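You operate a simulated robot arm through the tools that you are given. There is no shell and no other tool. Be economical: measure what you need, move in short steps, check, and stop when the job is done.

You run a simulated robot arm. Do the job below in one go: nothing can be reset, and whatever is moved stays where it is left.

## Task
Pump the bearing on the finned plate full of grease and return it.
Fine: arm over it while pumping, aside after; no overflow.

The check looks at the end state, three seconds after you hand in, the way a careful person would. Anything else that was tipped, shoved, dropped, spilled or broken makes it a failure.

## Robot
A 6-joint arm with a two-finger parallel gripper, fixed in place. Base frame: the origin is at the foot of the arm, x ahead of it, y to its left, z up. Units: m, degrees, N and s.
Its first joint turns from -66.0 to 66.0 degrees. Payload 2.9 kg.
The TCP is the grasp point between the finger pads, 0.03 m short of the fingertips. In the tool frame z runs along the fingers and y along their closing line. Largest opening 0.11 m; finger width 0.02, thickness 0.01; the body of the gripper, 0.048 by 0.112 m, starts 0.055 m behind the TCP.
Orientation is told as [roll, pitch, yaw] about the base's x, y, z axes, in that order, counted from this pose: with the fingers straight down and closing along the base's y, the tool's x points along the base's -x, its y along +y and its z along -z.

## Interface
- The arm moves only by the tool apply_moves. Its argument "rows" is one flat list of numbers, 7 for each row, row after row: the shift along the tool's x, y, z in m, then the turn, a rotation vector about the tool's x, y, z in degrees, then the finger opening in m, from 0 to 0.11. In form: [tx, ty, tz, rx, ry, rz, fingers, tx, ty, tz, rx, ry, rz, fingers, ...]. A call has 1 to 12 rows; each row is the pose to reach, as a shift and turn from the pose commanded when the call began, along the tool's axes at that moment. Rows are played at 5 a second. More than 0.05 m and 8.6 degrees between two rows, or a gripper value outside its range, and nothing of the call is played. Where a pose cannot be reached the arm comes as near as it can. A force on the tool above 40 N (or 10 N above the force at the start of the call, whichever is more), or a blocked arm, ends the call early, and 0.2 s more pass. Each finger travels about 0.108 m/s and halts on what it meets, pressing with about 30 N; the grip force reading is that of the motor and also rises with nothing between the fingers. The clock runs only during rows and for 0.2 s after the last one: add rows that repeat a pose to give the fingers time. It gives the time, the measured TCP pose, the force on the tool (base axes), the opening and the grip force at its end, in the units of the frame above (readings bear some noise).
- Cameras (640 x 400 px; columns grow to the right, rows downward): "scene" is fixed at [0.0887, 0.4381, 1.4134]; the picture's right is [-0.68, -0.73, 0.00], its down [-0.22, 0.20, -0.95] and it looks along [0.70, -0.65, -0.30] (base axes); focal length 232 px, centre (320, 200). "wrist" rides on the gripper at [0.072, 0.017, -0.103] in the tool frame; the picture's right is [-0.23, 0.97, 0.00], its down [-0.76, -0.18, -0.62] and it looks along [-0.61, -0.14, 0.78] (tool axes); focal length 222 px, centre (320, 200). There is no depth. A picture from a camera that has moved, and an enlarged one, comes with that camera's place and axes in the base frame and with its lens.
- capture(camera): a new picture of that camera. No time passes.
- close_up(camera, box): a new picture of the part [left, top, right, bottom] of that camera's present view, enlarged. No time passes.
- finish_job(): hands the job in; it is judged then, once.

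Work in short steps. Places have to be worked out from the pictures, the camera data and where the tool is seen: move nearer, look again, correct. Check each grasp and each placing, and mend what went wrong. You have 120 turns and 84 pictures in all, those below and enlarged ones among them. Open the gripper and draw the arm clear of the work before you hand the job in, unless the task says otherwise; then end with one line.

The tools are called as name(argument=value, ...) on one line, values as JSON. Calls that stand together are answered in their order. apply_moves: Moves the arm, as the interface text tells. Its arguments: {"type":"object","properties":{"rows":{"type":"array","items":{"type":"number"}}},"required":["rows"]} The other tools are called the same way: capture (camera) takes a picture; close_up (camera, box) takes an enlarged picture of a part of a camera's view; finish_job () hands the job in.

At the start:

```text
t: 0.0
tool_pos: [0.2802, 0.1505, 1.3598]
tool_rot: [0.1, 0.0, 0.1]
contact_force: [0.4, -0.8, -1.2]
width: 0.1099
grasp_force: 0.0
```

scene: 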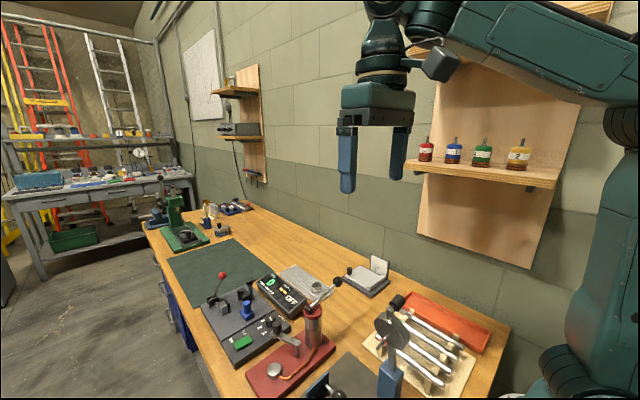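
wrist: 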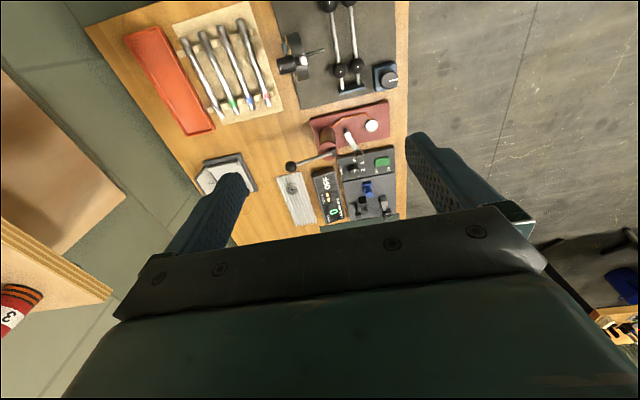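

The pictures show a red-based pump with a lever, a finned plate near it, and cartridges on a shelf. I look closer at them before moving.

close_up(camera="scene", box=[200, 240, 360, 400])

close_up(camera="wrist", box=[260, 70, 420, 230])

close_up(camera="scene", box=[320, 240, 520, 400])

```text
2.50 times, centred on (280, 320) of scene
camera zoom: at [0.0887, 0.4381, 1.4134], right [-0.68, -0.73, 0.0], down [-0.22, 0.2, -0.95], along [0.7, -0.65, -0.3], focal length 579 px, centre (420, -100)
```

zoom: 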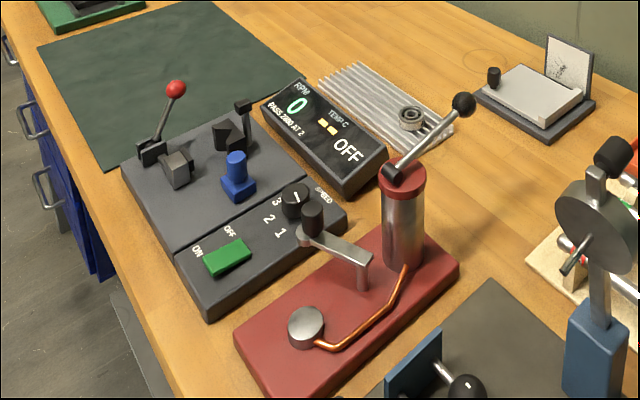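

```text
2.50 times, centred on (340, 150) of wrist
camera zoom: at [0.2071, 0.1665, 1.4622], right [0.23, 0.97, 0.0], down [0.76, -0.18, 0.62], along [0.61, -0.14, -0.78], focal length 555 px, centre (270, 325)
```

zoom: 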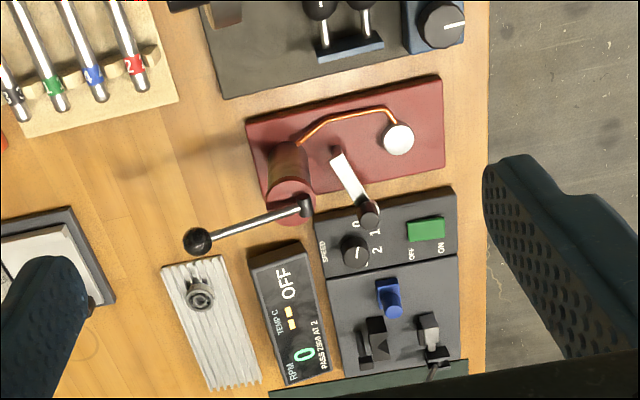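

```text
2.50 times, centred on (420, 320) of scene
camera zoom: at [0.0887, 0.4381, 1.4134], right [-0.68, -0.73, 0.0], down [-0.22, 0.2, -0.95], along [0.7, -0.65, -0.3], focal length 579 px, centre (70, -100)
```

zoom: 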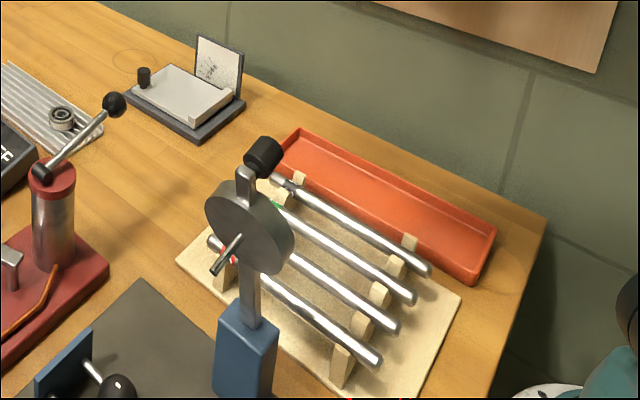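

Triangulating the two views puts things higher than the stated surface. The estimates are bearing about (0.587,-0.01,0.89), pump seat (0.44,0.25,0.89), lever ball (0.437,0.048,1.026), and swing arm post (0.438,0.185) with its knob at (0.49,0.206,0.947). I move above the plate at a safe height to measure better.

apply_moves(rows=[-0.0325, -0.02, 0.03, 0, 0, 0, 0.11, -0.065, -0.04, 0.06, 0, 0, 0, 0.11, -0.0975, -0.06, 0.09, 0, 0, 0, 0.11, -0.13, -0.08, 0.12, 0, 0, 0, 0.11, -0.1625, -0.1, 0.15, 0, 0, 0, 0.11, -0.195, -0.12, 0.18, 0, 0, 0, 0.11, -0.2275, -0.14, 0.21, 0, 0, 0, 0.11, -0.26, -0.16, 0.24, 0, 0, 0, 0.11, -0.26, -0.16, 0.24, 0, 0, 0, 0.11])

capture(camera="wrist")

capture(camera="scene")

```text
t: 2.0
tool_pos: [0.54, -0.0107, 1.1178]
tool_rot: [0.1, 0.0, 0.0]
contact_force: [0.2, 0.2, 1.0]
width: 0.1102
grasp_force: 0.1
```

```text
78 pictures are left
camera wrist: at [0.4665, 0.0066, 1.2208], right [0.23, 0.97, 0.0], down [0.76, -0.18, 0.62], along [0.61, -0.14, -0.78], focal length 222 px, centre (320, 200)
```

wrist: 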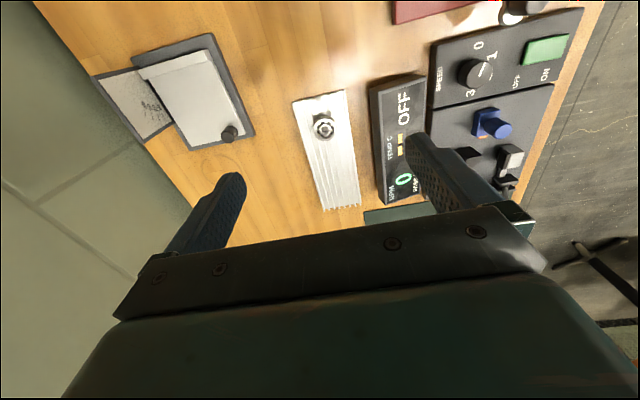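

```text
77 pictures are left
```

scene: 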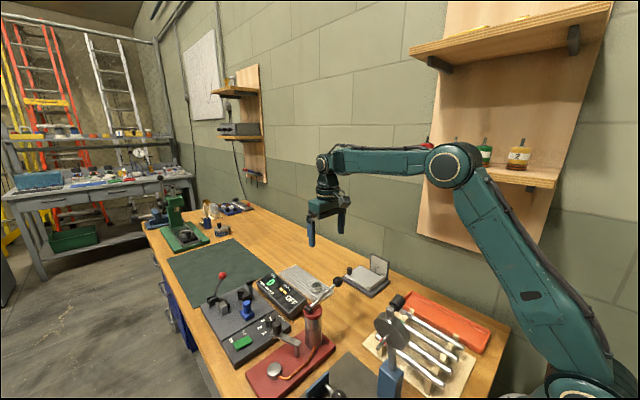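

The third ray agrees: bearing near (0.587,-0.016), top at about z 0.895. I go closer and take a close-up.

apply_moves(rows=[-0.023, -0.003, 0.04, 0, 0, 0, 0.11, -0.046, -0.006, 0.085, 0, 0, 0, 0.11, -0.046, -0.006, 0.118, 0, 0, 0, 0.11, -0.046, -0.006, 0.118, 0, 0, 0, 0.11])

capture(camera="wrist")

close_up(camera="wrist", box=[270, 110, 370, 210])

close_up(camera="scene", box=[280, 240, 360, 300])

```text
refused: row 2 steps farther than a row can; nothing moved
```

```text
76 pictures are left
camera wrist: at [0.4665, 0.0066, 1.2208], right [0.23, 0.97, 0.0], down [0.76, -0.18, 0.62], along [0.61, -0.14, -0.78], focal length 222 px, centre (320, 200)
```

wrist: 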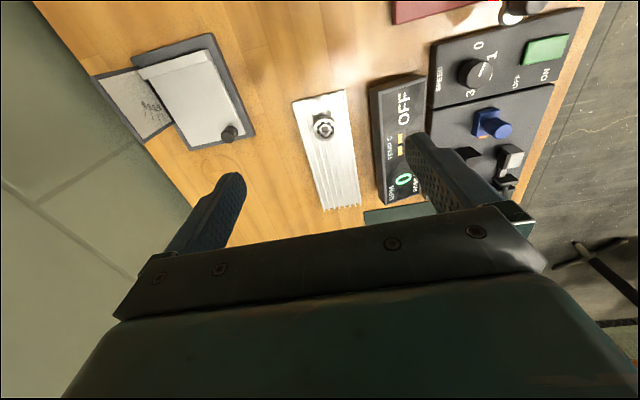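

```text
4.00 times, centred on (320, 160) of wrist
camera zoom: at [0.4665, 0.0066, 1.2208], right [0.23, 0.97, 0.0], down [0.76, -0.18, 0.62], along [0.61, -0.14, -0.78], focal length 888 px, centre (320, 360)
```

zoom: 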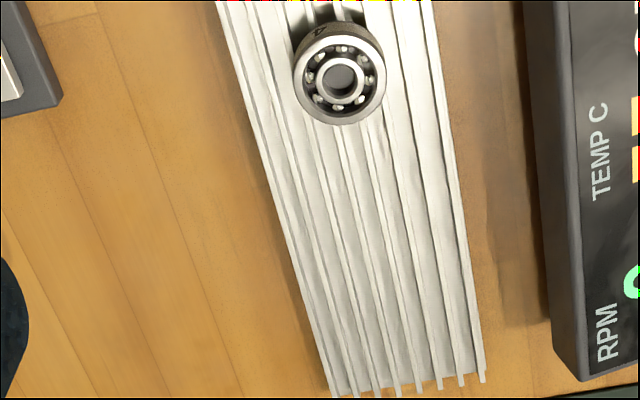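

```text
6.67 times, centred on (320, 270) of scene
camera zoom: at [0.0887, 0.4381, 1.4134], right [-0.68, -0.73, 0.0], down [-0.22, 0.2, -0.95], along [0.7, -0.65, -0.3], focal length 1545 px, centre (320, -267)
```

zoom: 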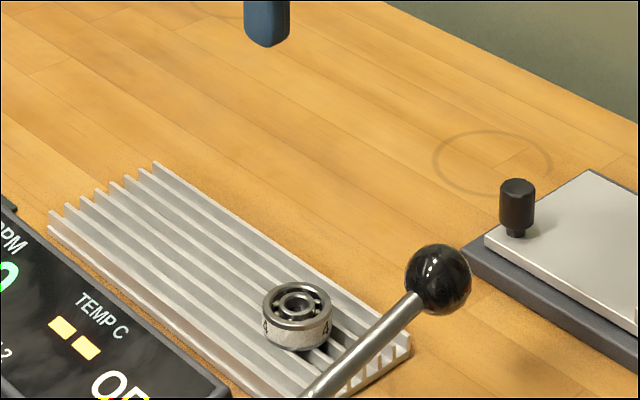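

Nothing moved because the second step was too long. The bearing is about 34 mm across and marked "4". I redo the approach with shorter steps and a narrower opening, to clear the display box.

apply_moves(rows=[-0.015, -0.002, 0.04, 0, 0, 0, 0.07, -0.03, -0.004, 0.08, 0, 0, 0, 0.07, -0.046, -0.006, 0.118, 0, 0, 0, 0.06, -0.046, -0.006, 0.118, 0, 0, 0, 0.06, -0.046, -0.006, 0.118, 0, 0, 0, 0.06])

capture(camera="wrist")

close_up(camera="scene", box=[280, 240, 360, 300])

```text
t: 3.2
tool_pos: [0.5855, -0.0162, 0.9994]
tool_rot: [0.1, 0.1, -0.1]
contact_force: [-0.2, -0.1, 0.5]
width: 0.0599
grasp_force: 0.0
```

```text
73 pictures are left
camera wrist: at [0.5133, 0.0009, 1.1031], right [0.23, 0.97, 0.0], down [0.76, -0.18, 0.62], along [0.61, -0.14, -0.78], focal length 222 px, centre (320, 200)
```

wrist: 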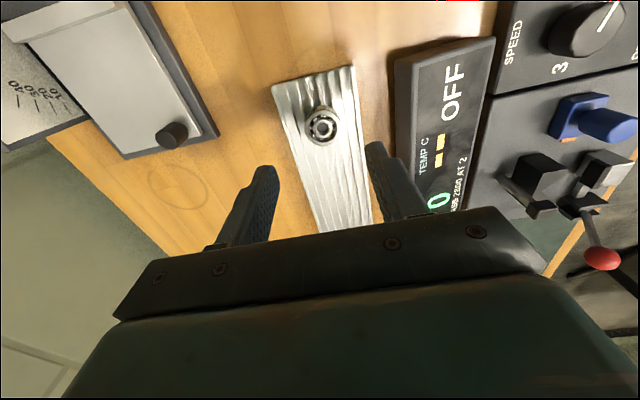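

```text
6.67 times, centred on (320, 270) of scene
camera zoom: at [0.0887, 0.4381, 1.4134], right [-0.68, -0.73, 0.0], down [-0.22, 0.2, -0.95], along [0.7, -0.65, -0.3], focal length 1545 px, centre (320, -267)
```

zoom: 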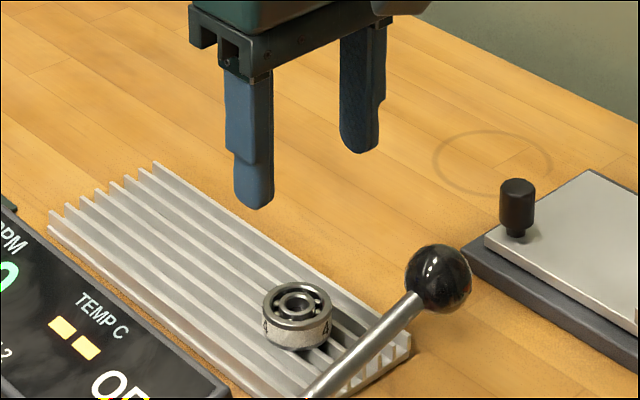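

The bearing is at about (0.588,-0.014), top 0.893. I descend with the tips to about 0.89, stopping just above the fins, to verify.

apply_moves(rows=[-0.0025, 0.002, 0.03, 0, 0, 0, 0.06, -0.0025, 0.002, 0.06, 0, 0, 0, 0.06, -0.0025, 0.002, 0.077, 0, 0, 0, 0.06, -0.0025, 0.002, 0.077, 0, 0, 0, 0.06])

close_up(camera="wrist", box=[260, 110, 380, 230])

close_up(camera="scene", box=[290, 255, 350, 300])

```text
t: 4.2
tool_pos: [0.5882, -0.0151, 0.9225]
tool_rot: [0.2, 0.0, 0.0]
contact_force: [0.4, -0.7, -0.3]
width: 0.0601
grasp_force: 0.1
```

```text
3.33 times, centred on (320, 170) of wrist
camera zoom: at [0.5157, 0.0023, 1.0263], right [0.23, 0.97, 0.0], down [0.76, -0.18, 0.62], along [0.61, -0.14, -0.78], focal length 740 px, centre (320, 300)
```

zoom: 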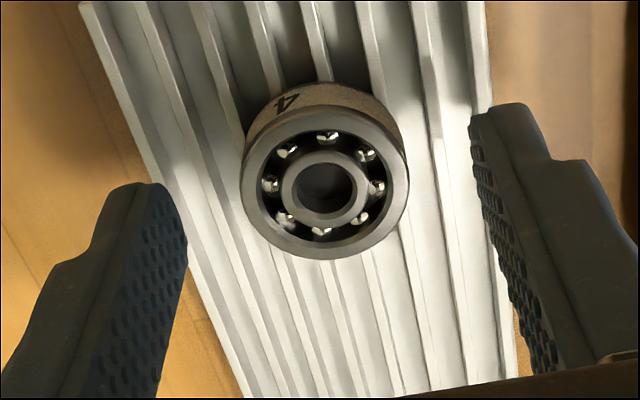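

```text
8.89 times, centred on (320, 278) of scene
camera zoom: at [0.0887, 0.4381, 1.4134], right [-0.68, -0.73, 0.0], down [-0.22, 0.2, -0.95], along [0.7, -0.65, -0.3], focal length 2060 px, centre (320, -489)
```

zoom: 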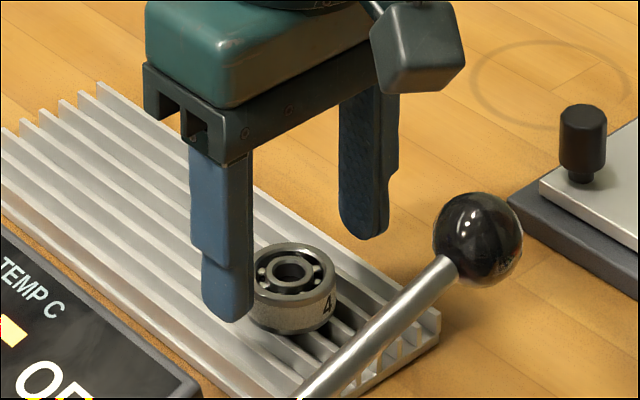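

The bearing is centred between the fingers, with its bottom near z 0.877. I lower 11 mm more and close.

apply_moves(rows=[0, 0.001, 0.0105, 0, 0, 0, 0.06, 0, 0.001, 0.0105, 0, 0, 0, 0.045, 0, 0.001, 0.0105, 0, 0, 0, 0.03, 0, 0.001, 0.0105, 0, 0, 0, 0.025, 0, 0.001, 0.0105, 0, 0, 0, 0.025])

close_up(camera="scene", box=[290, 255, 350, 300])

```text
t: 5.4
tool_pos: [0.5887, -0.0136, 0.9124]
tool_rot: [0.1, 0.1, 0.0]
contact_force: [0.9, 1.7, 2.6]
width: 0.0344
grasp_force: 30.4
```

```text
8.89 times, centred on (320, 278) of scene
camera zoom: at [0.0887, 0.4381, 1.4134], right [-0.68, -0.73, 0.0], down [-0.22, 0.2, -0.95], along [0.7, -0.65, -0.3], focal length 2060 px, centre (320, -489)
```

zoom: 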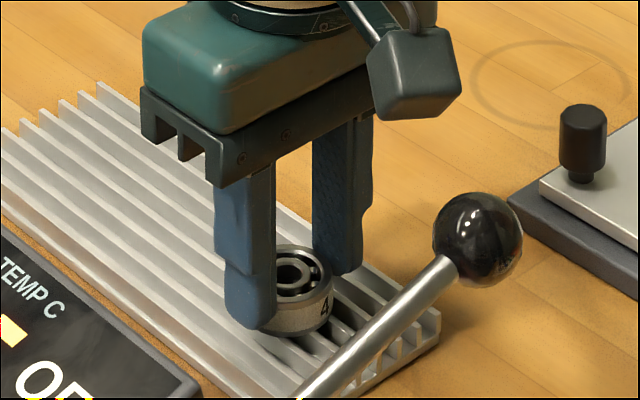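

Grip is firm at 34.4 mm width. I lift straight up 0.2 m, then travel to over the pump seat.

apply_moves(rows=[0, 0, -0.02, 0, 0, 0, 0.025, 0, 0, -0.06, 0, 0, 0, 0.025, 0, 0, -0.105, 0, 0, 0, 0.025, 0, 0, -0.15, 0, 0, 0, 0.025, 0, 0, -0.195, 0, 0, 0, 0.025, 0.0247, 0.044, -0.2, 0, 0, 0, 0.025, 0.0493, 0.088, -0.2, 0, 0, 0, 0.025, 0.074, 0.132, -0.2, 0, 0, 0, 0.025, 0.0987, 0.176, -0.2, 0, 0, 0, 0.025, 0.1233, 0.22, -0.2, 0, 0, 0, 0.025, 0.148, 0.264, -0.2, 0, 0, 0, 0.025, 0.148, 0.264, -0.2, 0, 0, 0, 0.025])

capture(camera="wrist")

close_up(camera="scene", box=[220, 290, 360, 400])

```text
refused: row 6 steps farther than a row can; nothing moved
```

```text
68 pictures are left
camera wrist: at [0.5158, 0.0037, 1.0167], right [0.23, 0.97, 0.0], down [0.76, -0.18, 0.62], along [0.61, -0.14, -0.78], focal length 222 px, centre (320, 200)
```

wrist: 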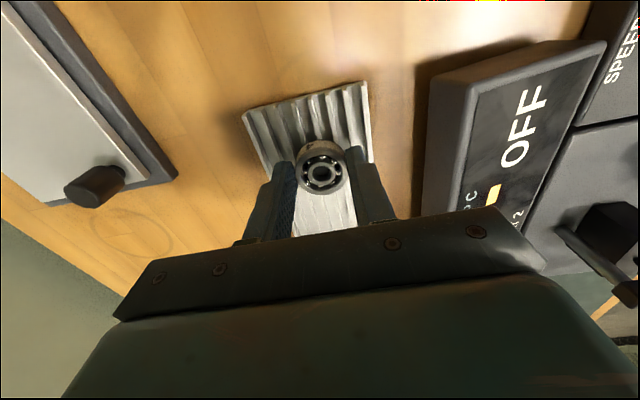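

```text
3.64 times, centred on (290, 345) of scene
camera zoom: at [0.0887, 0.4381, 1.4134], right [-0.68, -0.73, 0.0], down [-0.22, 0.2, -0.95], along [0.7, -0.65, -0.3], focal length 843 px, centre (429, -327)
```

zoom: 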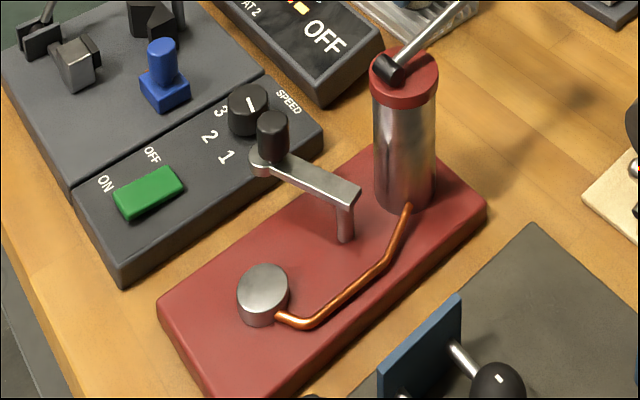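

The refusal was only for step size, and the useful views still came through. I repeat with finer rows, lifting first.

apply_moves(rows=[0, 0, -0.02, 0, 0, 0, 0.025, 0, 0, -0.06, 0, 0, 0, 0.025, 0, 0, -0.105, 0, 0, 0, 0.025, 0, 0, -0.15, 0, 0, 0, 0.025, 0, 0, -0.195, 0, 0, 0, 0.025, 0.023, 0.042, -0.2, 0, 0, 0, 0.025, 0.047, 0.084, -0.2, 0, 0, 0, 0.025, 0.071, 0.126, -0.2, 0, 0, 0, 0.025, 0.095, 0.168, -0.2, 0, 0, 0, 0.025, 0.1185, 0.21, -0.2, 0, 0, 0, 0.025, 0.142, 0.251, -0.2, 0, 0, 0, 0.025, 0.148, 0.264, -0.2, 0, 0, 0, 0.025])

capture(camera="wrist")

close_up(camera="scene", box=[220, 270, 360, 380])

```text
t: 8.0
tool_pos: [0.4403, 0.2526, 1.113]
tool_rot: [0.1, 0.0, 0.0]
contact_force: [0.1, 0.2, -1.3]
width: 0.0346
grasp_force: 30.0
```

```text
66 pictures are left
camera wrist: at [0.3671, 0.2693, 1.2169], right [0.23, 0.97, 0.0], down [0.76, -0.18, 0.62], along [0.61, -0.14, -0.78], focal length 222 px, centre (320, 200)
```

wrist: 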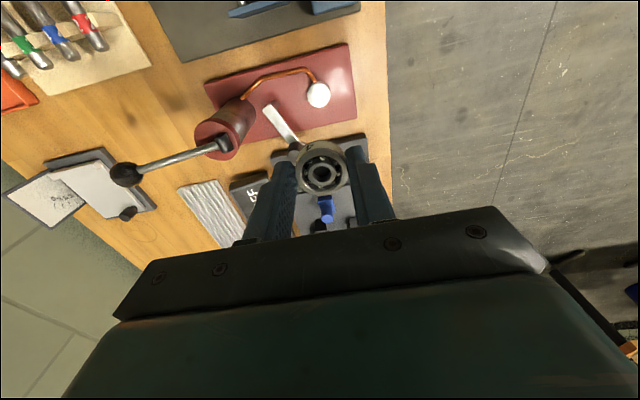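

```text
3.64 times, centred on (290, 325) of scene
camera zoom: at [0.0887, 0.4381, 1.4134], right [-0.68, -0.73, 0.0], down [-0.22, 0.2, -0.95], along [0.7, -0.65, -0.3], focal length 843 px, centre (429, -254)
```

zoom: 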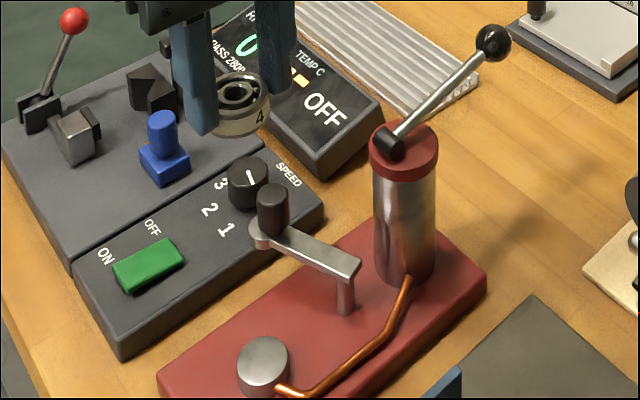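

The seat measures about (0.439,0.251), top near 0.90, and the held bearing's bottom is 0.035 below the TCP. I descend part way to z 0.98 and look.

apply_moves(rows=[0.001, -0.001, 0.045, 0, 0, 0, 0.025, 0.001, -0.001, 0.09, 0, 0, 0, 0.025, 0.001, -0.001, 0.132, 0, 0, 0, 0.025, 0.001, -0.001, 0.132, 0, 0, 0, 0.025])

capture(camera="wrist")

close_up(camera="scene", box=[230, 290, 350, 385])

```text
t: 9.0
tool_pos: [0.4387, 0.2501, 0.9802]
tool_rot: [0.1, -0.1, 0.0]
contact_force: [-0.1, 0.1, -1.2]
width: 0.0341
grasp_force: 30.4
```

```text
64 pictures are left
camera wrist: at [0.3663, 0.2677, 1.0847], right [0.23, 0.97, 0.0], down [0.76, -0.18, 0.62], along [0.61, -0.14, -0.78], focal length 222 px, centre (320, 200)
```

wrist: 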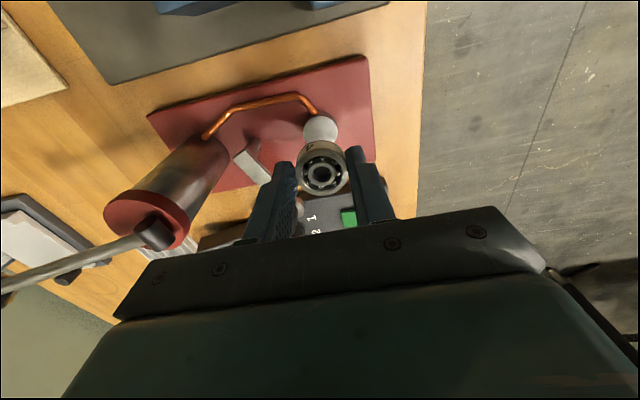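

```text
4.21 times, centred on (290, 338) of scene
camera zoom: at [0.0887, 0.4381, 1.4134], right [-0.68, -0.73, 0.0], down [-0.22, 0.2, -0.95], along [0.7, -0.65, -0.3], focal length 976 px, centre (446, -379)
```

zoom: 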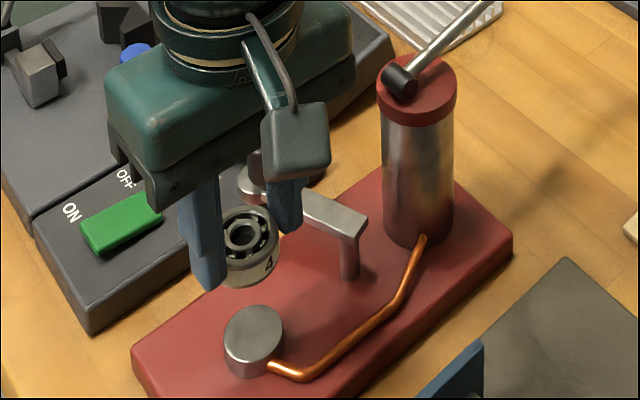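

The alignment looks good, within a couple of mm of (0.438,0.251). I descend to just above the seat and check before touching.

apply_moves(rows=[0.0005, 0.001, 0.02, 0, 0, 0, 0.025, 0.0005, 0.001, 0.038, 0, 0, 0, 0.025, 0.0005, 0.001, 0.038, 0, 0, 0, 0.025])

close_up(camera="wrist", box=[260, 100, 380, 200])

close_up(camera="scene", box=[240, 330, 320, 390])

```text
t: 9.8
tool_pos: [0.4393, 0.2503, 0.9417]
tool_rot: [0.1, 0.0, 0.0]
contact_force: [-0.2, 0.5, -0.4]
width: 0.0345
grasp_force: 30.1
```

```text
4.00 times, centred on (320, 150) of wrist
camera zoom: at [0.3664, 0.2681, 1.0466], right [0.23, 0.97, 0.0], down [0.76, -0.18, 0.62], along [0.61, -0.14, -0.78], focal length 888 px, centre (320, 400)
```

zoom: 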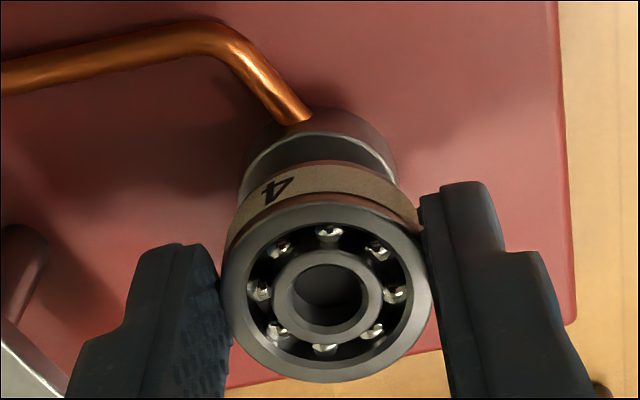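

```text
6.67 times, centred on (280, 360) of scene
camera zoom: at [0.0887, 0.4381, 1.4134], right [-0.68, -0.73, 0.0], down [-0.22, 0.2, -0.95], along [0.7, -0.65, -0.3], focal length 1545 px, centre (587, -867)
```

zoom: 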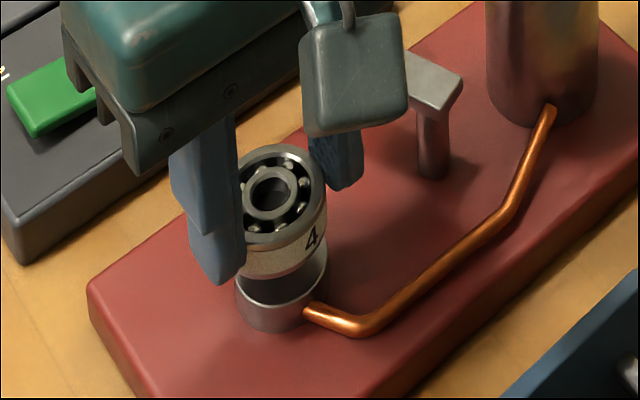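

The gap to the seat is about 10 mm and the bearing sits about 1 mm toward +y. I lower 8 mm with that correction and read the force.

apply_moves(rows=[0, -0.001, 0.004, 0, 0, 0, 0.025, 0, -0.001, 0.008, 0, 0, 0, 0.025, 0, -0.001, 0.008, 0, 0, 0, 0.025])

close_up(camera="scene", box=[250, 345, 310, 390])

```text
t: 10.6
tool_pos: [0.4398, 0.2493, 0.9347]
tool_rot: [0.0, -0.1, 0.0]
contact_force: [0.0, 0.2, -1.5]
width: 0.0345
grasp_force: 29.8
```

```text
8.89 times, centred on (280, 368) of scene
camera zoom: at [0.0887, 0.4381, 1.4134], right [-0.68, -0.73, 0.0], down [-0.22, 0.2, -0.95], along [0.7, -0.65, -0.3], focal length 2060 px, centre (676, -1289)
```

zoom: 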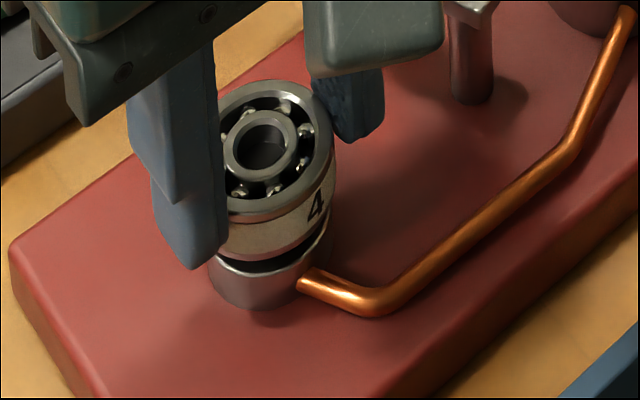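

A gap of about 3–4 mm remains. I lower 4 mm in 1 mm rows.

apply_moves(rows=[0, 0, 0.001, 0, 0, 0, 0.025, 0, 0, 0.002, 0, 0, 0, 0.025, 0, 0, 0.003, 0, 0, 0, 0.025, 0, 0, 0.004, 0, 0, 0, 0.025, 0, 0, 0.004, 0, 0, 0, 0.025])

close_up(camera="scene", box=[250, 345, 310, 390])

```text
t: 11.8
tool_pos: [0.4391, 0.2506, 0.9309]
tool_rot: [0.1, 0.0, 0.0]
contact_force: [-0.2, 0.5, -0.6]
width: 0.0342
grasp_force: 30.0
```

```text
8.89 times, centred on (280, 368) of scene
camera zoom: at [0.0887, 0.4381, 1.4134], right [-0.68, -0.73, 0.0], down [-0.22, 0.2, -0.95], along [0.7, -0.65, -0.3], focal length 2060 px, centre (676, -1289)
```

zoom: 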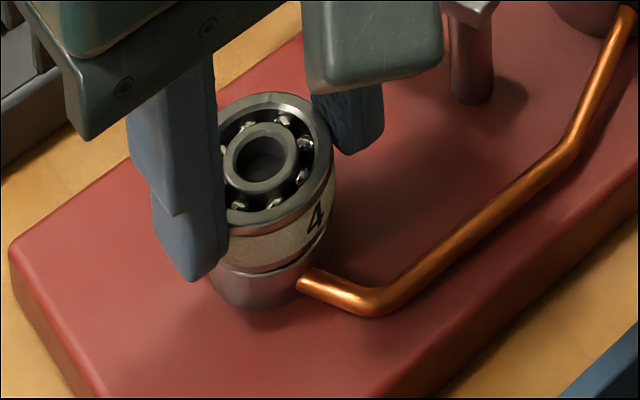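

Almost touching; another 1.5 mm.

apply_moves(rows=[0, 0, 0.0007, 0, 0, 0, 0.025, 0, 0, 0.0015, 0, 0, 0, 0.025, 0, 0, 0.0015, 0, 0, 0, 0.025])

close_up(camera="wrist", box=[260, 100, 380, 200])

close_up(camera="scene", box=[265, 350, 305, 380])

```text
t: 12.6
tool_pos: [0.4396, 0.2492, 0.9288]
tool_rot: [0.0, 0.0, 0.1]
contact_force: [-0.7, 0.3, 0.1]
width: 0.0342
grasp_force: 29.8
```

```text
4.00 times, centred on (320, 150) of wrist
camera zoom: at [0.3664, 0.267, 1.033], right [0.23, 0.97, 0.0], down [0.76, -0.18, 0.62], along [0.61, -0.14, -0.78], focal length 888 px, centre (320, 400)
```

zoom: 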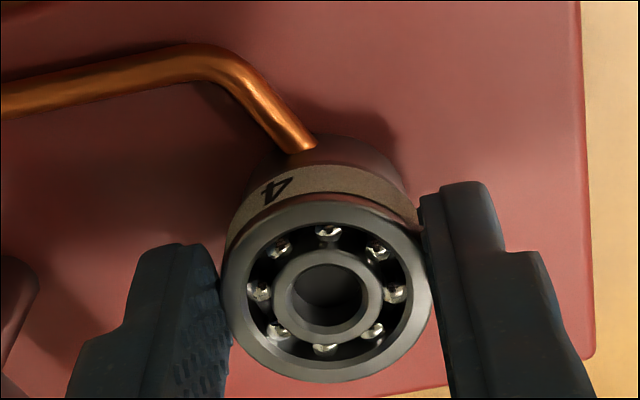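

```text
13.33 times, centred on (285, 365) of scene
camera zoom: at [0.0887, 0.4381, 1.4134], right [-0.68, -0.73, 0.0], down [-0.22, 0.2, -0.95], along [0.7, -0.65, -0.3], focal length 3090 px, centre (787, -2000)
```

zoom: 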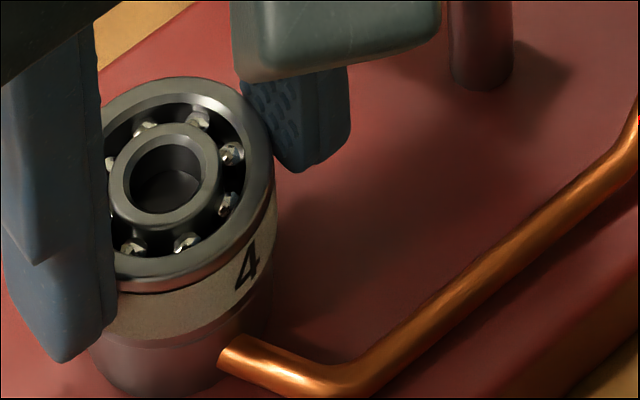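

It looks almost flush but there is no contact force yet. I lower another 1 mm.

apply_moves(rows=[0, 0, 0.0005, 0, 0, 0, 0.025, 0, 0, 0.001, 0, 0, 0, 0.025, 0, 0, 0.001, 0, 0, 0, 0.025])

```text
t: 13.4
tool_pos: [0.4398, 0.25, 0.9282]
tool_rot: [0.1, 0.0, 0.1]
contact_force: [-1.2, -1.0, 3.9]
width: 0.0342
grasp_force: 30.0
```

The reading of 3.9 N upward says the bearing is on the seat. I release by opening modestly and look.

apply_moves(rows=[0, 0, 0, 0, 0, 0, 0.036, 0, 0, 0, 0, 0, 0, 0.045, 0, 0, 0, 0, 0, 0, 0.06, 0, 0, 0, 0, 0, 0, 0.06])

close_up(camera="scene", box=[250, 345, 310, 390])

close_up(camera="wrist", box=[260, 100, 380, 200])

```text
t: 14.4
tool_pos: [0.4396, 0.2495, 0.9283]
tool_rot: [0.1, 0.0, 0.0]
contact_force: [0.6, 0.0, 0.3]
width: 0.0602
grasp_force: 0.2
```

```text
8.89 times, centred on (280, 368) of scene
camera zoom: at [0.0887, 0.4381, 1.4134], right [-0.68, -0.73, 0.0], down [-0.22, 0.2, -0.95], along [0.7, -0.65, -0.3], focal length 2060 px, centre (676, -1289)
```

zoom: 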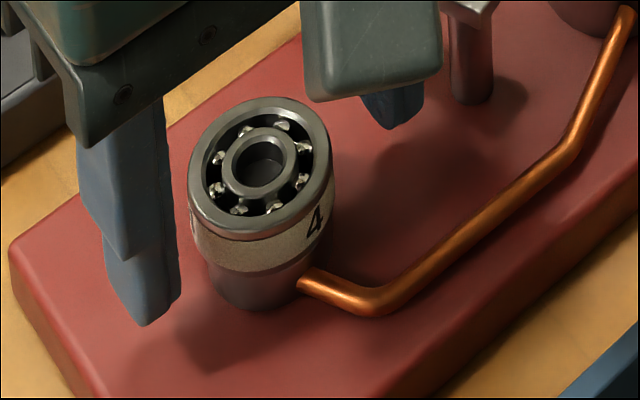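

```text
4.00 times, centred on (320, 150) of wrist
camera zoom: at [0.3665, 0.2673, 1.0324], right [0.23, 0.97, 0.0], down [0.76, -0.18, 0.62], along [0.61, -0.14, -0.78], focal length 888 px, centre (320, 400)
```

zoom: 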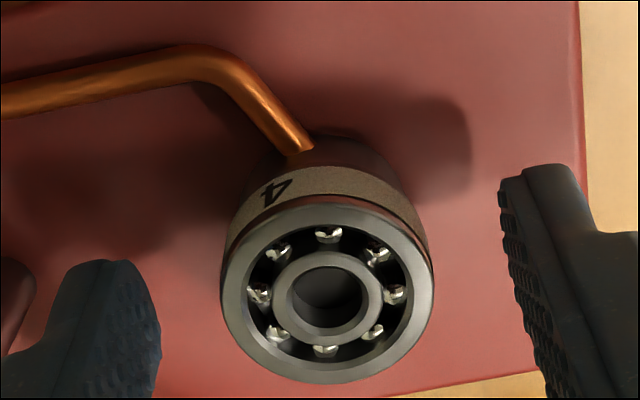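

The bearing sits square on the seat. I retreat straight up and look at the swing arm and lever.

apply_moves(rows=[0, 0, -0.03, 0, 0, 0, 0.06, 0, 0, -0.075, 0, 0, 0, 0.06, 0, 0, -0.12, 0, 0, 0, 0.06, 0, 0, -0.16, 0, 0, 0, 0.06, 0, 0, -0.16, 0, 0, 0, 0.06])

capture(camera="wrist")

close_up(camera="scene", box=[240, 300, 340, 380])

```text
t: 15.6
tool_pos: [0.438, 0.2498, 1.0899]
tool_rot: [0.1, 0.0, 0.0]
contact_force: [0.3, 0.2, -0.8]
width: 0.0599
grasp_force: 0.1
```

```text
54 pictures are left
camera wrist: at [0.3656, 0.2669, 1.1931], right [0.23, 0.97, 0.0], down [0.76, -0.18, 0.62], along [0.61, -0.14, -0.78], focal length 222 px, centre (320, 200)
```

wrist: 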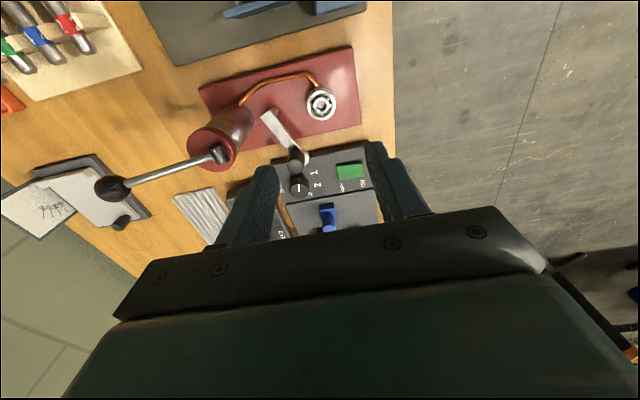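

```text
5.00 times, centred on (290, 340) of scene
camera zoom: at [0.0887, 0.4381, 1.4134], right [-0.68, -0.73, 0.0], down [-0.22, 0.2, -0.95], along [0.7, -0.65, -0.3], focal length 1159 px, centre (470, -500)
```

zoom: 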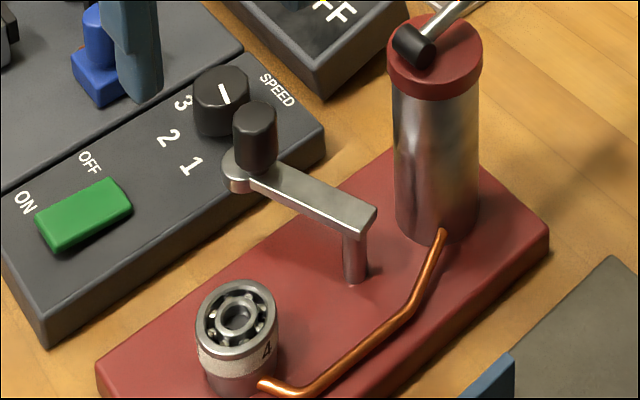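

I need the knob and lever precisely, so I take a wrist close-up.

close_up(camera="wrist", box=[200, 60, 360, 220])

```text
2.50 times, centred on (280, 140) of wrist
camera zoom: at [0.3656, 0.2669, 1.1931], right [0.23, 0.97, 0.0], down [0.76, -0.18, 0.62], along [0.61, -0.14, -0.78], focal length 555 px, centre (420, 350)
```

zoom: 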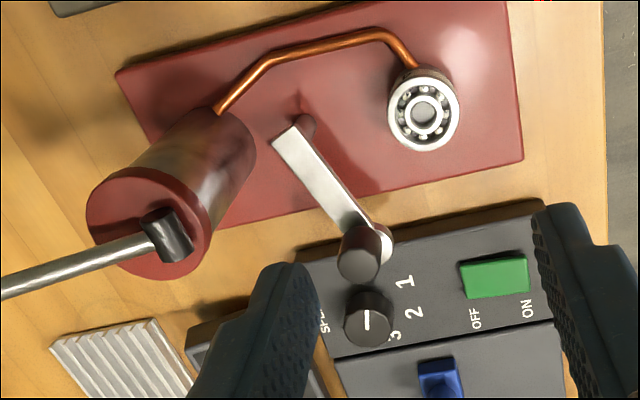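

The knob top is at about (0.493,0.205,0.954), the post at (0.438,0.186), and the arm needs to swing about 70° counter-clockwise to the seat. I position above the knob.

apply_moves(rows=[-0.027, -0.022, 0.0, 0, 0, 0, 0.06, -0.054, -0.045, 0.0, 0, 0, 0, 0.05, -0.054, -0.045, 0.045, 0, 0, 0, 0.05, -0.054, -0.045, 0.085, 0, 0, 0, 0.05, -0.054, -0.045, 0.085, 0, 0, 0, 0.05])

close_up(camera="wrist", box=[220, 60, 420, 220])

close_up(camera="scene", box=[240, 290, 340, 370])

```text
t: 16.8
tool_pos: [0.4931, 0.205, 1.0023]
tool_rot: [0.0, 0.1, 0.0]
contact_force: [0.1, 0.7, -0.1]
width: 0.0503
grasp_force: 0.0
```

```text
2.50 times, centred on (320, 140) of wrist
camera zoom: at [0.42, 0.2207, 1.1061], right [0.23, 0.97, 0.0], down [0.76, -0.18, 0.62], along [0.61, -0.14, -0.78], focal length 555 px, centre (320, 350)
```

zoom: 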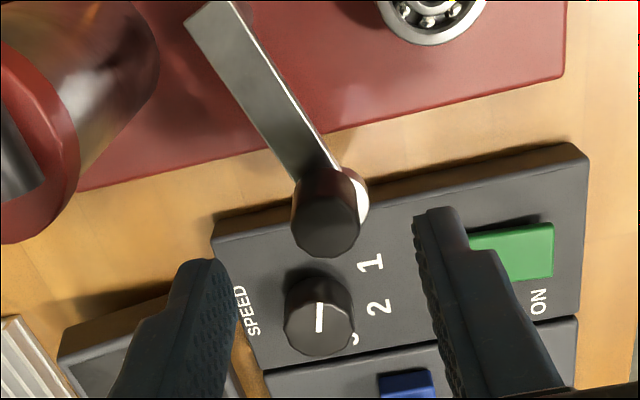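

```text
5.00 times, centred on (290, 330) of scene
camera zoom: at [0.0887, 0.4381, 1.4134], right [-0.68, -0.73, 0.0], down [-0.22, 0.2, -0.95], along [0.7, -0.65, -0.3], focal length 1159 px, centre (470, -450)
```

zoom: 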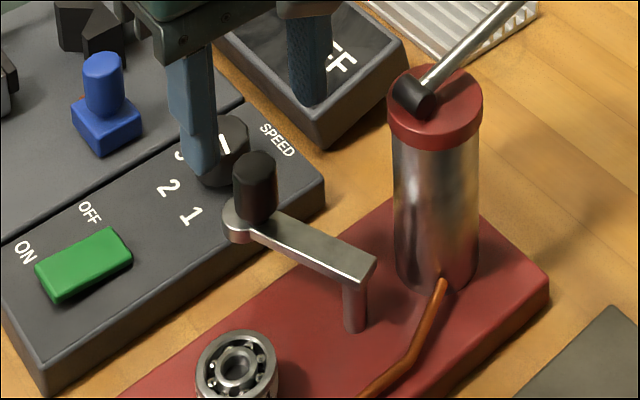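

The knob is centred under the TCP. I lower to about z 0.960 and close on it.

apply_moves(rows=[-0.001, 0.0005, 0.02, 0, 0, 0, 0.05, -0.001, 0.0005, 0.042, 0, 0, 0, 0.05, -0.001, 0.0005, 0.042, 0, 0, 0, 0.03, -0.001, 0.0005, 0.042, 0, 0, 0, 0.015, -0.001, 0.0005, 0.042, 0, 0, 0, 0.015])

close_up(camera="scene", box=[240, 290, 340, 370])

```text
t: 18.0
tool_pos: [0.4935, 0.2053, 0.9614]
tool_rot: [0.1, -0.1, 0.0]
contact_force: [0.2, 0.5, -0.5]
width: 0.0211
grasp_force: 44.8
```

```text
5.00 times, centred on (290, 330) of scene
camera zoom: at [0.0887, 0.4381, 1.4134], right [-0.68, -0.73, 0.0], down [-0.22, 0.2, -0.95], along [0.7, -0.65, -0.3], focal length 1159 px, centre (470, -450)
```

zoom: 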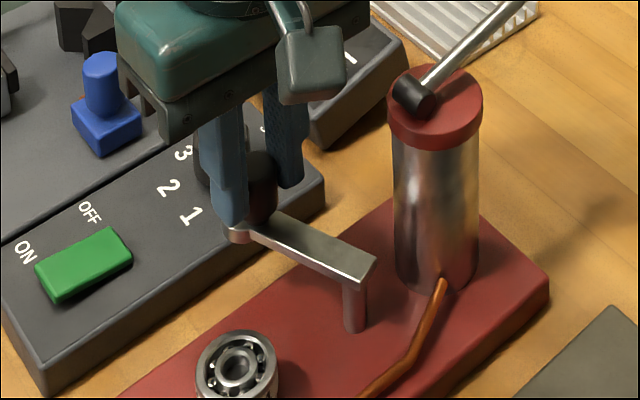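

The knob is held at 21 mm. I swing along the arc about the post without yaw, since the knob is round and this keeps the wrist camera clear of the pump. I do the first third and check force.

apply_moves(rows=[0.0033, 0.0076, 0, 0, 0, 0, 0.015, 0.0076, 0.0146, 0, 0, 0, 0, 0.015, 0.0128, 0.0209, 0, 0, 0, 0, 0.015, 0.0128, 0.0209, 0, 0, 0, 0, 0.015])

close_up(camera="scene", box=[240, 290, 340, 370])

```text
t: 19.0
tool_pos: [0.48, 0.225, 0.9619]
tool_rot: [0.0, 0.1, 0.0]
contact_force: [1.7, -8.8, 0.0]
width: 0.021
grasp_force: 45.0
```

```text
5.00 times, centred on (290, 330) of scene
camera zoom: at [0.0887, 0.4378, 1.4135], right [-0.68, -0.73, 0.0], down [-0.22, 0.2, -0.95], along [0.7, -0.65, -0.3], focal length 1159 px, centre (470, -450)
```

zoom: 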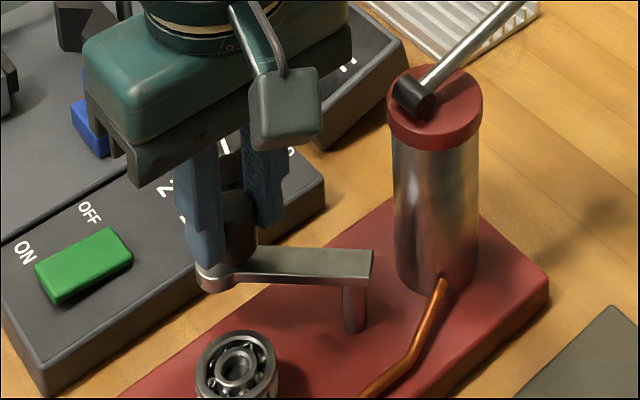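

The arm swings freely, with about 8 N of friction. I continue the arc to about 67° and check clearance over the bearing.

apply_moves(rows=[0.006, 0.0056, 0, 0, 0, 0, 0.015, 0.0128, 0.0102, 0, 0, 0, 0, 0.015, 0.0201, 0.0139, 0, 0, 0, 0, 0.015, 0.0201, 0.0139, 0, 0, 0, 0, 0.015])

close_up(camera="scene", box=[240, 310, 340, 390])

```text
t: 20.0
tool_pos: [0.4601, 0.2391, 0.9609]
tool_rot: [0.1, 0.1, -0.1]
contact_force: [1.6, -17.9, -1.7]
width: 0.0208
grasp_force: 44.9
```

```text
5.00 times, centred on (290, 350) of scene
camera zoom: at [0.0887, 0.4376, 1.4135], right [-0.68, -0.73, 0.0], down [-0.22, 0.2, -0.95], along [0.7, -0.65, -0.3], focal length 1159 px, centre (470, -550)
```

zoom: 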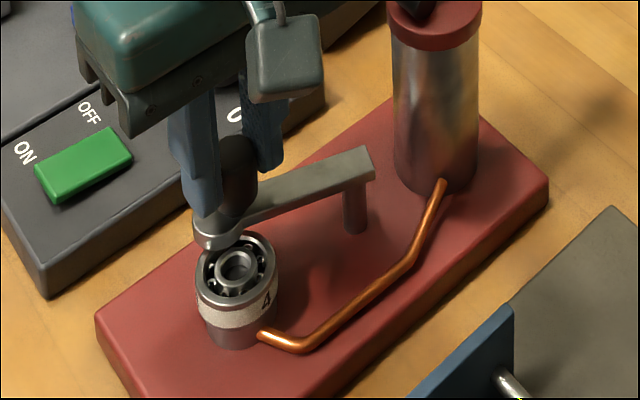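

The y force grew to −18 N, so my radius is slightly too big. I continue with a flatter arc onto the seat.

apply_moves(rows=[0.004, -0.001, 0, 0, 0, 0, 0.015, 0.0078, -0.0005, 0, 0, 0, 0, 0.015, 0.0156, 0.0005, 0, 0, 0, 0, 0.015, 0.0156, 0.0005, 0, 0, 0, 0, 0.015])

close_up(camera="scene", box=[240, 310, 340, 390])

```text
t: 21.0
tool_pos: [0.445, 0.2419, 0.9609]
tool_rot: [0.1, 0.0, 0.3]
contact_force: [0.6, 8.4, -9.5]
width: 0.0208
grasp_force: 45.4
```

```text
5.00 times, centred on (290, 350) of scene
camera zoom: at [0.0888, 0.4384, 1.4133], right [-0.68, -0.73, 0.0], down [-0.22, 0.2, -0.95], along [0.7, -0.65, -0.3], focal length 1159 px, centre (470, -550)
```

zoom: 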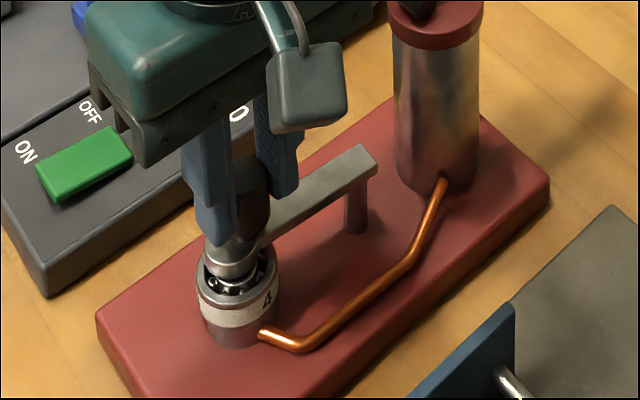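

The force is small and the bearing is unmoved. I move the last 7 mm to bring the arm end over the seat centre.

apply_moves(rows=[0.0035, 0.001, 0, 0, 0, 0, 0.015, 0.007, 0.0015, 0, 0, 0, 0, 0.015, 0.007, 0.0015, 0, 0, 0, 0, 0.015])

close_up(camera="scene", box=[240, 310, 340, 390])

close_up(camera="wrist", box=[240, 80, 400, 200])

```text
t: 21.8
tool_pos: [0.4388, 0.2421, 0.9619]
tool_rot: [0.1, -0.1, -0.2]
contact_force: [7.8, 4.6, -6.3]
width: 0.0205
grasp_force: 45.5
```

```text
5.00 times, centred on (290, 350) of scene
camera zoom: at [0.089, 0.4382, 1.4133], right [-0.68, -0.73, 0.0], down [-0.22, 0.2, -0.95], along [0.7, -0.65, -0.3], focal length 1159 px, centre (470, -550)
```

zoom: 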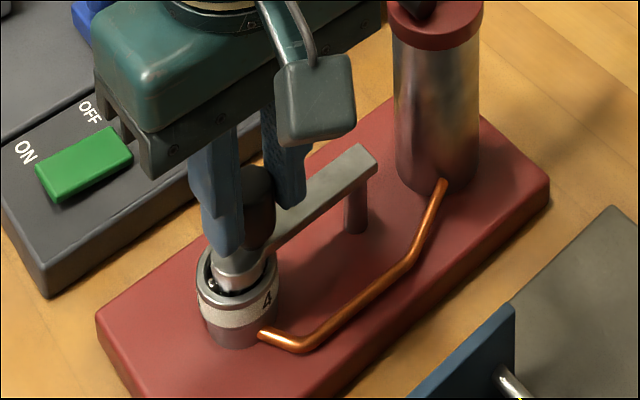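

```text
3.33 times, centred on (320, 140) of wrist
camera zoom: at [0.3659, 0.2592, 1.0653], right [0.23, 0.97, 0.0], down [0.76, -0.18, 0.62], along [0.61, -0.14, -0.78], focal length 740 px, centre (320, 400)
```

zoom: 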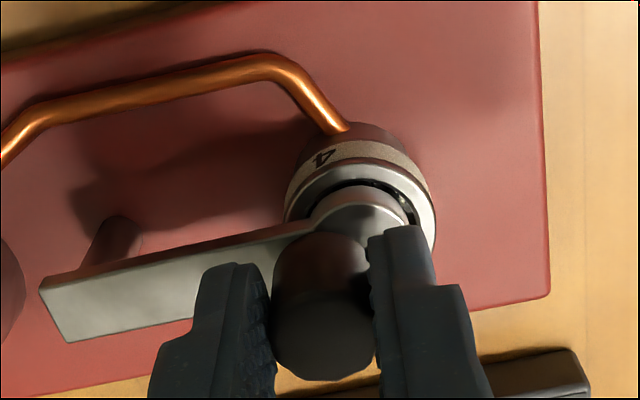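

The knob is at x=0.4388, in line with the post and seat, so the arm is over the bearing. I release and rise, then check that it stays.

apply_moves(rows=[0, 0, 0, 0, 0, 0, 0.03, 0, 0, 0, 0, 0, 0, 0.045, 0, 0, -0.03, 0, 0, 0, 0.05, 0, 0, -0.075, 0, 0, 0, 0.05, 0, 0, -0.12, 0, 0, 0, 0.05, 0, 0, -0.16, 0, 0, 0, 0.05, 0, 0, -0.16, 0, 0, 0, 0.05])

close_up(camera="wrist", box=[240, 40, 400, 160])

close_up(camera="scene", box=[240, 270, 370, 380])

```text
t: 23.4
tool_pos: [0.4388, 0.2413, 1.1211]
tool_rot: [0.1, 0.0, 0.0]
contact_force: [0.8, 0.8, -0.1]
width: 0.0503
grasp_force: 0.1
```

```text
3.33 times, centred on (320, 100) of wrist
camera zoom: at [0.366, 0.259, 1.2257], right [0.23, 0.97, 0.0], down [0.76, -0.18, 0.62], along [0.61, -0.14, -0.78], focal length 740 px, centre (320, 533)
```

zoom: 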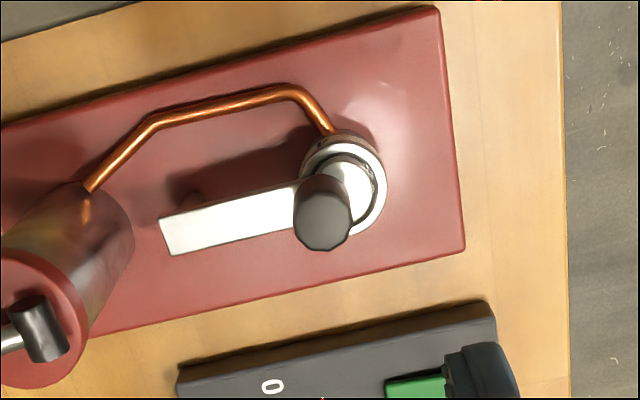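

```text
3.64 times, centred on (305, 325) of scene
camera zoom: at [0.0887, 0.4381, 1.4134], right [-0.68, -0.73, 0.0], down [-0.22, 0.2, -0.95], along [0.7, -0.65, -0.3], focal length 843 px, centre (374, -254)
```

zoom: 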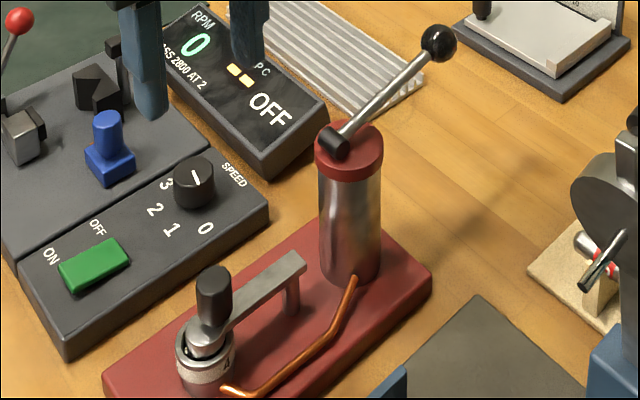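

The arm end covers the bearing. Now I move above the lever ball, estimated at (0.437,0.053,1.028), turning the gripper 90° so the fingers close across the lever's swing plane.

apply_moves(rows=[0, -0.017, -0.01, 0, 0, -8.2, 0.05, 0, -0.034, -0.02, 0, 0, -16.4, 0.05, 0, -0.051, -0.02, 0, 0, -24.6, 0.05, 0, -0.068, -0.02, 0, 0, -32.8, 0.05, 0, -0.085, -0.02, 0, 0, -41, 0.05, 0, -0.102, -0.02, 0, 0, -49.2, 0.05, 0, -0.12, -0.02, 0, 0, -57.4, 0.05, 0, -0.137, -0.02, 0, 0, -65.6, 0.05, 0, -0.154, -0.02, 0, 0, -73.8, 0.05, 0, -0.171, -0.02, 0, 0, -82, 0.05, 0, -0.188, -0.02, 0, 0, -90, 0.05, 0, -0.188, -0.02, 0, 0, -90, 0.05])

capture(camera="wrist")

close_up(camera="scene", box=[250, 240, 380, 340])

```text
t: 26.0
tool_pos: [0.4391, 0.0532, 1.1422]
tool_rot: [-0.1, -0.1, 90.1]
contact_force: [0.1, 0.4, -0.8]
width: 0.05
grasp_force: 0.0
```

```text
41 pictures are left
camera wrist: at [0.4215, -0.0182, 1.2453], right [-0.97, 0.23, 0.0], down [0.18, 0.76, 0.62], along [0.14, 0.61, -0.78], focal length 222 px, centre (320, 200)
```

wrist: 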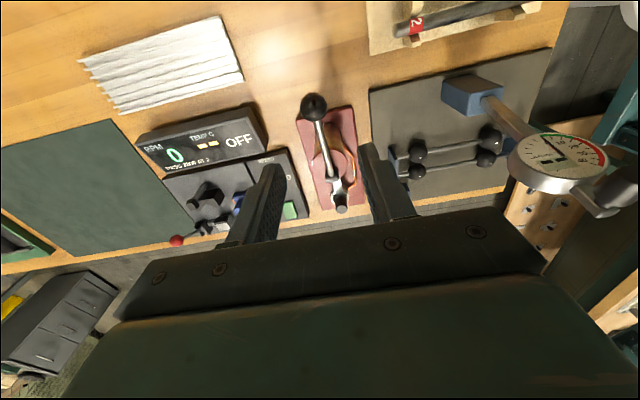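

```text
4.00 times, centred on (315, 290) of scene
camera zoom: at [0.0887, 0.4381, 1.4134], right [-0.68, -0.73, 0.0], down [-0.22, 0.2, -0.95], along [0.7, -0.65, -0.3], focal length 927 px, centre (340, -160)
```

zoom: 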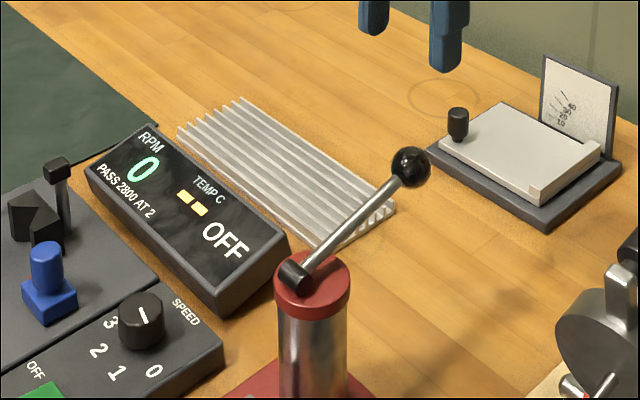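

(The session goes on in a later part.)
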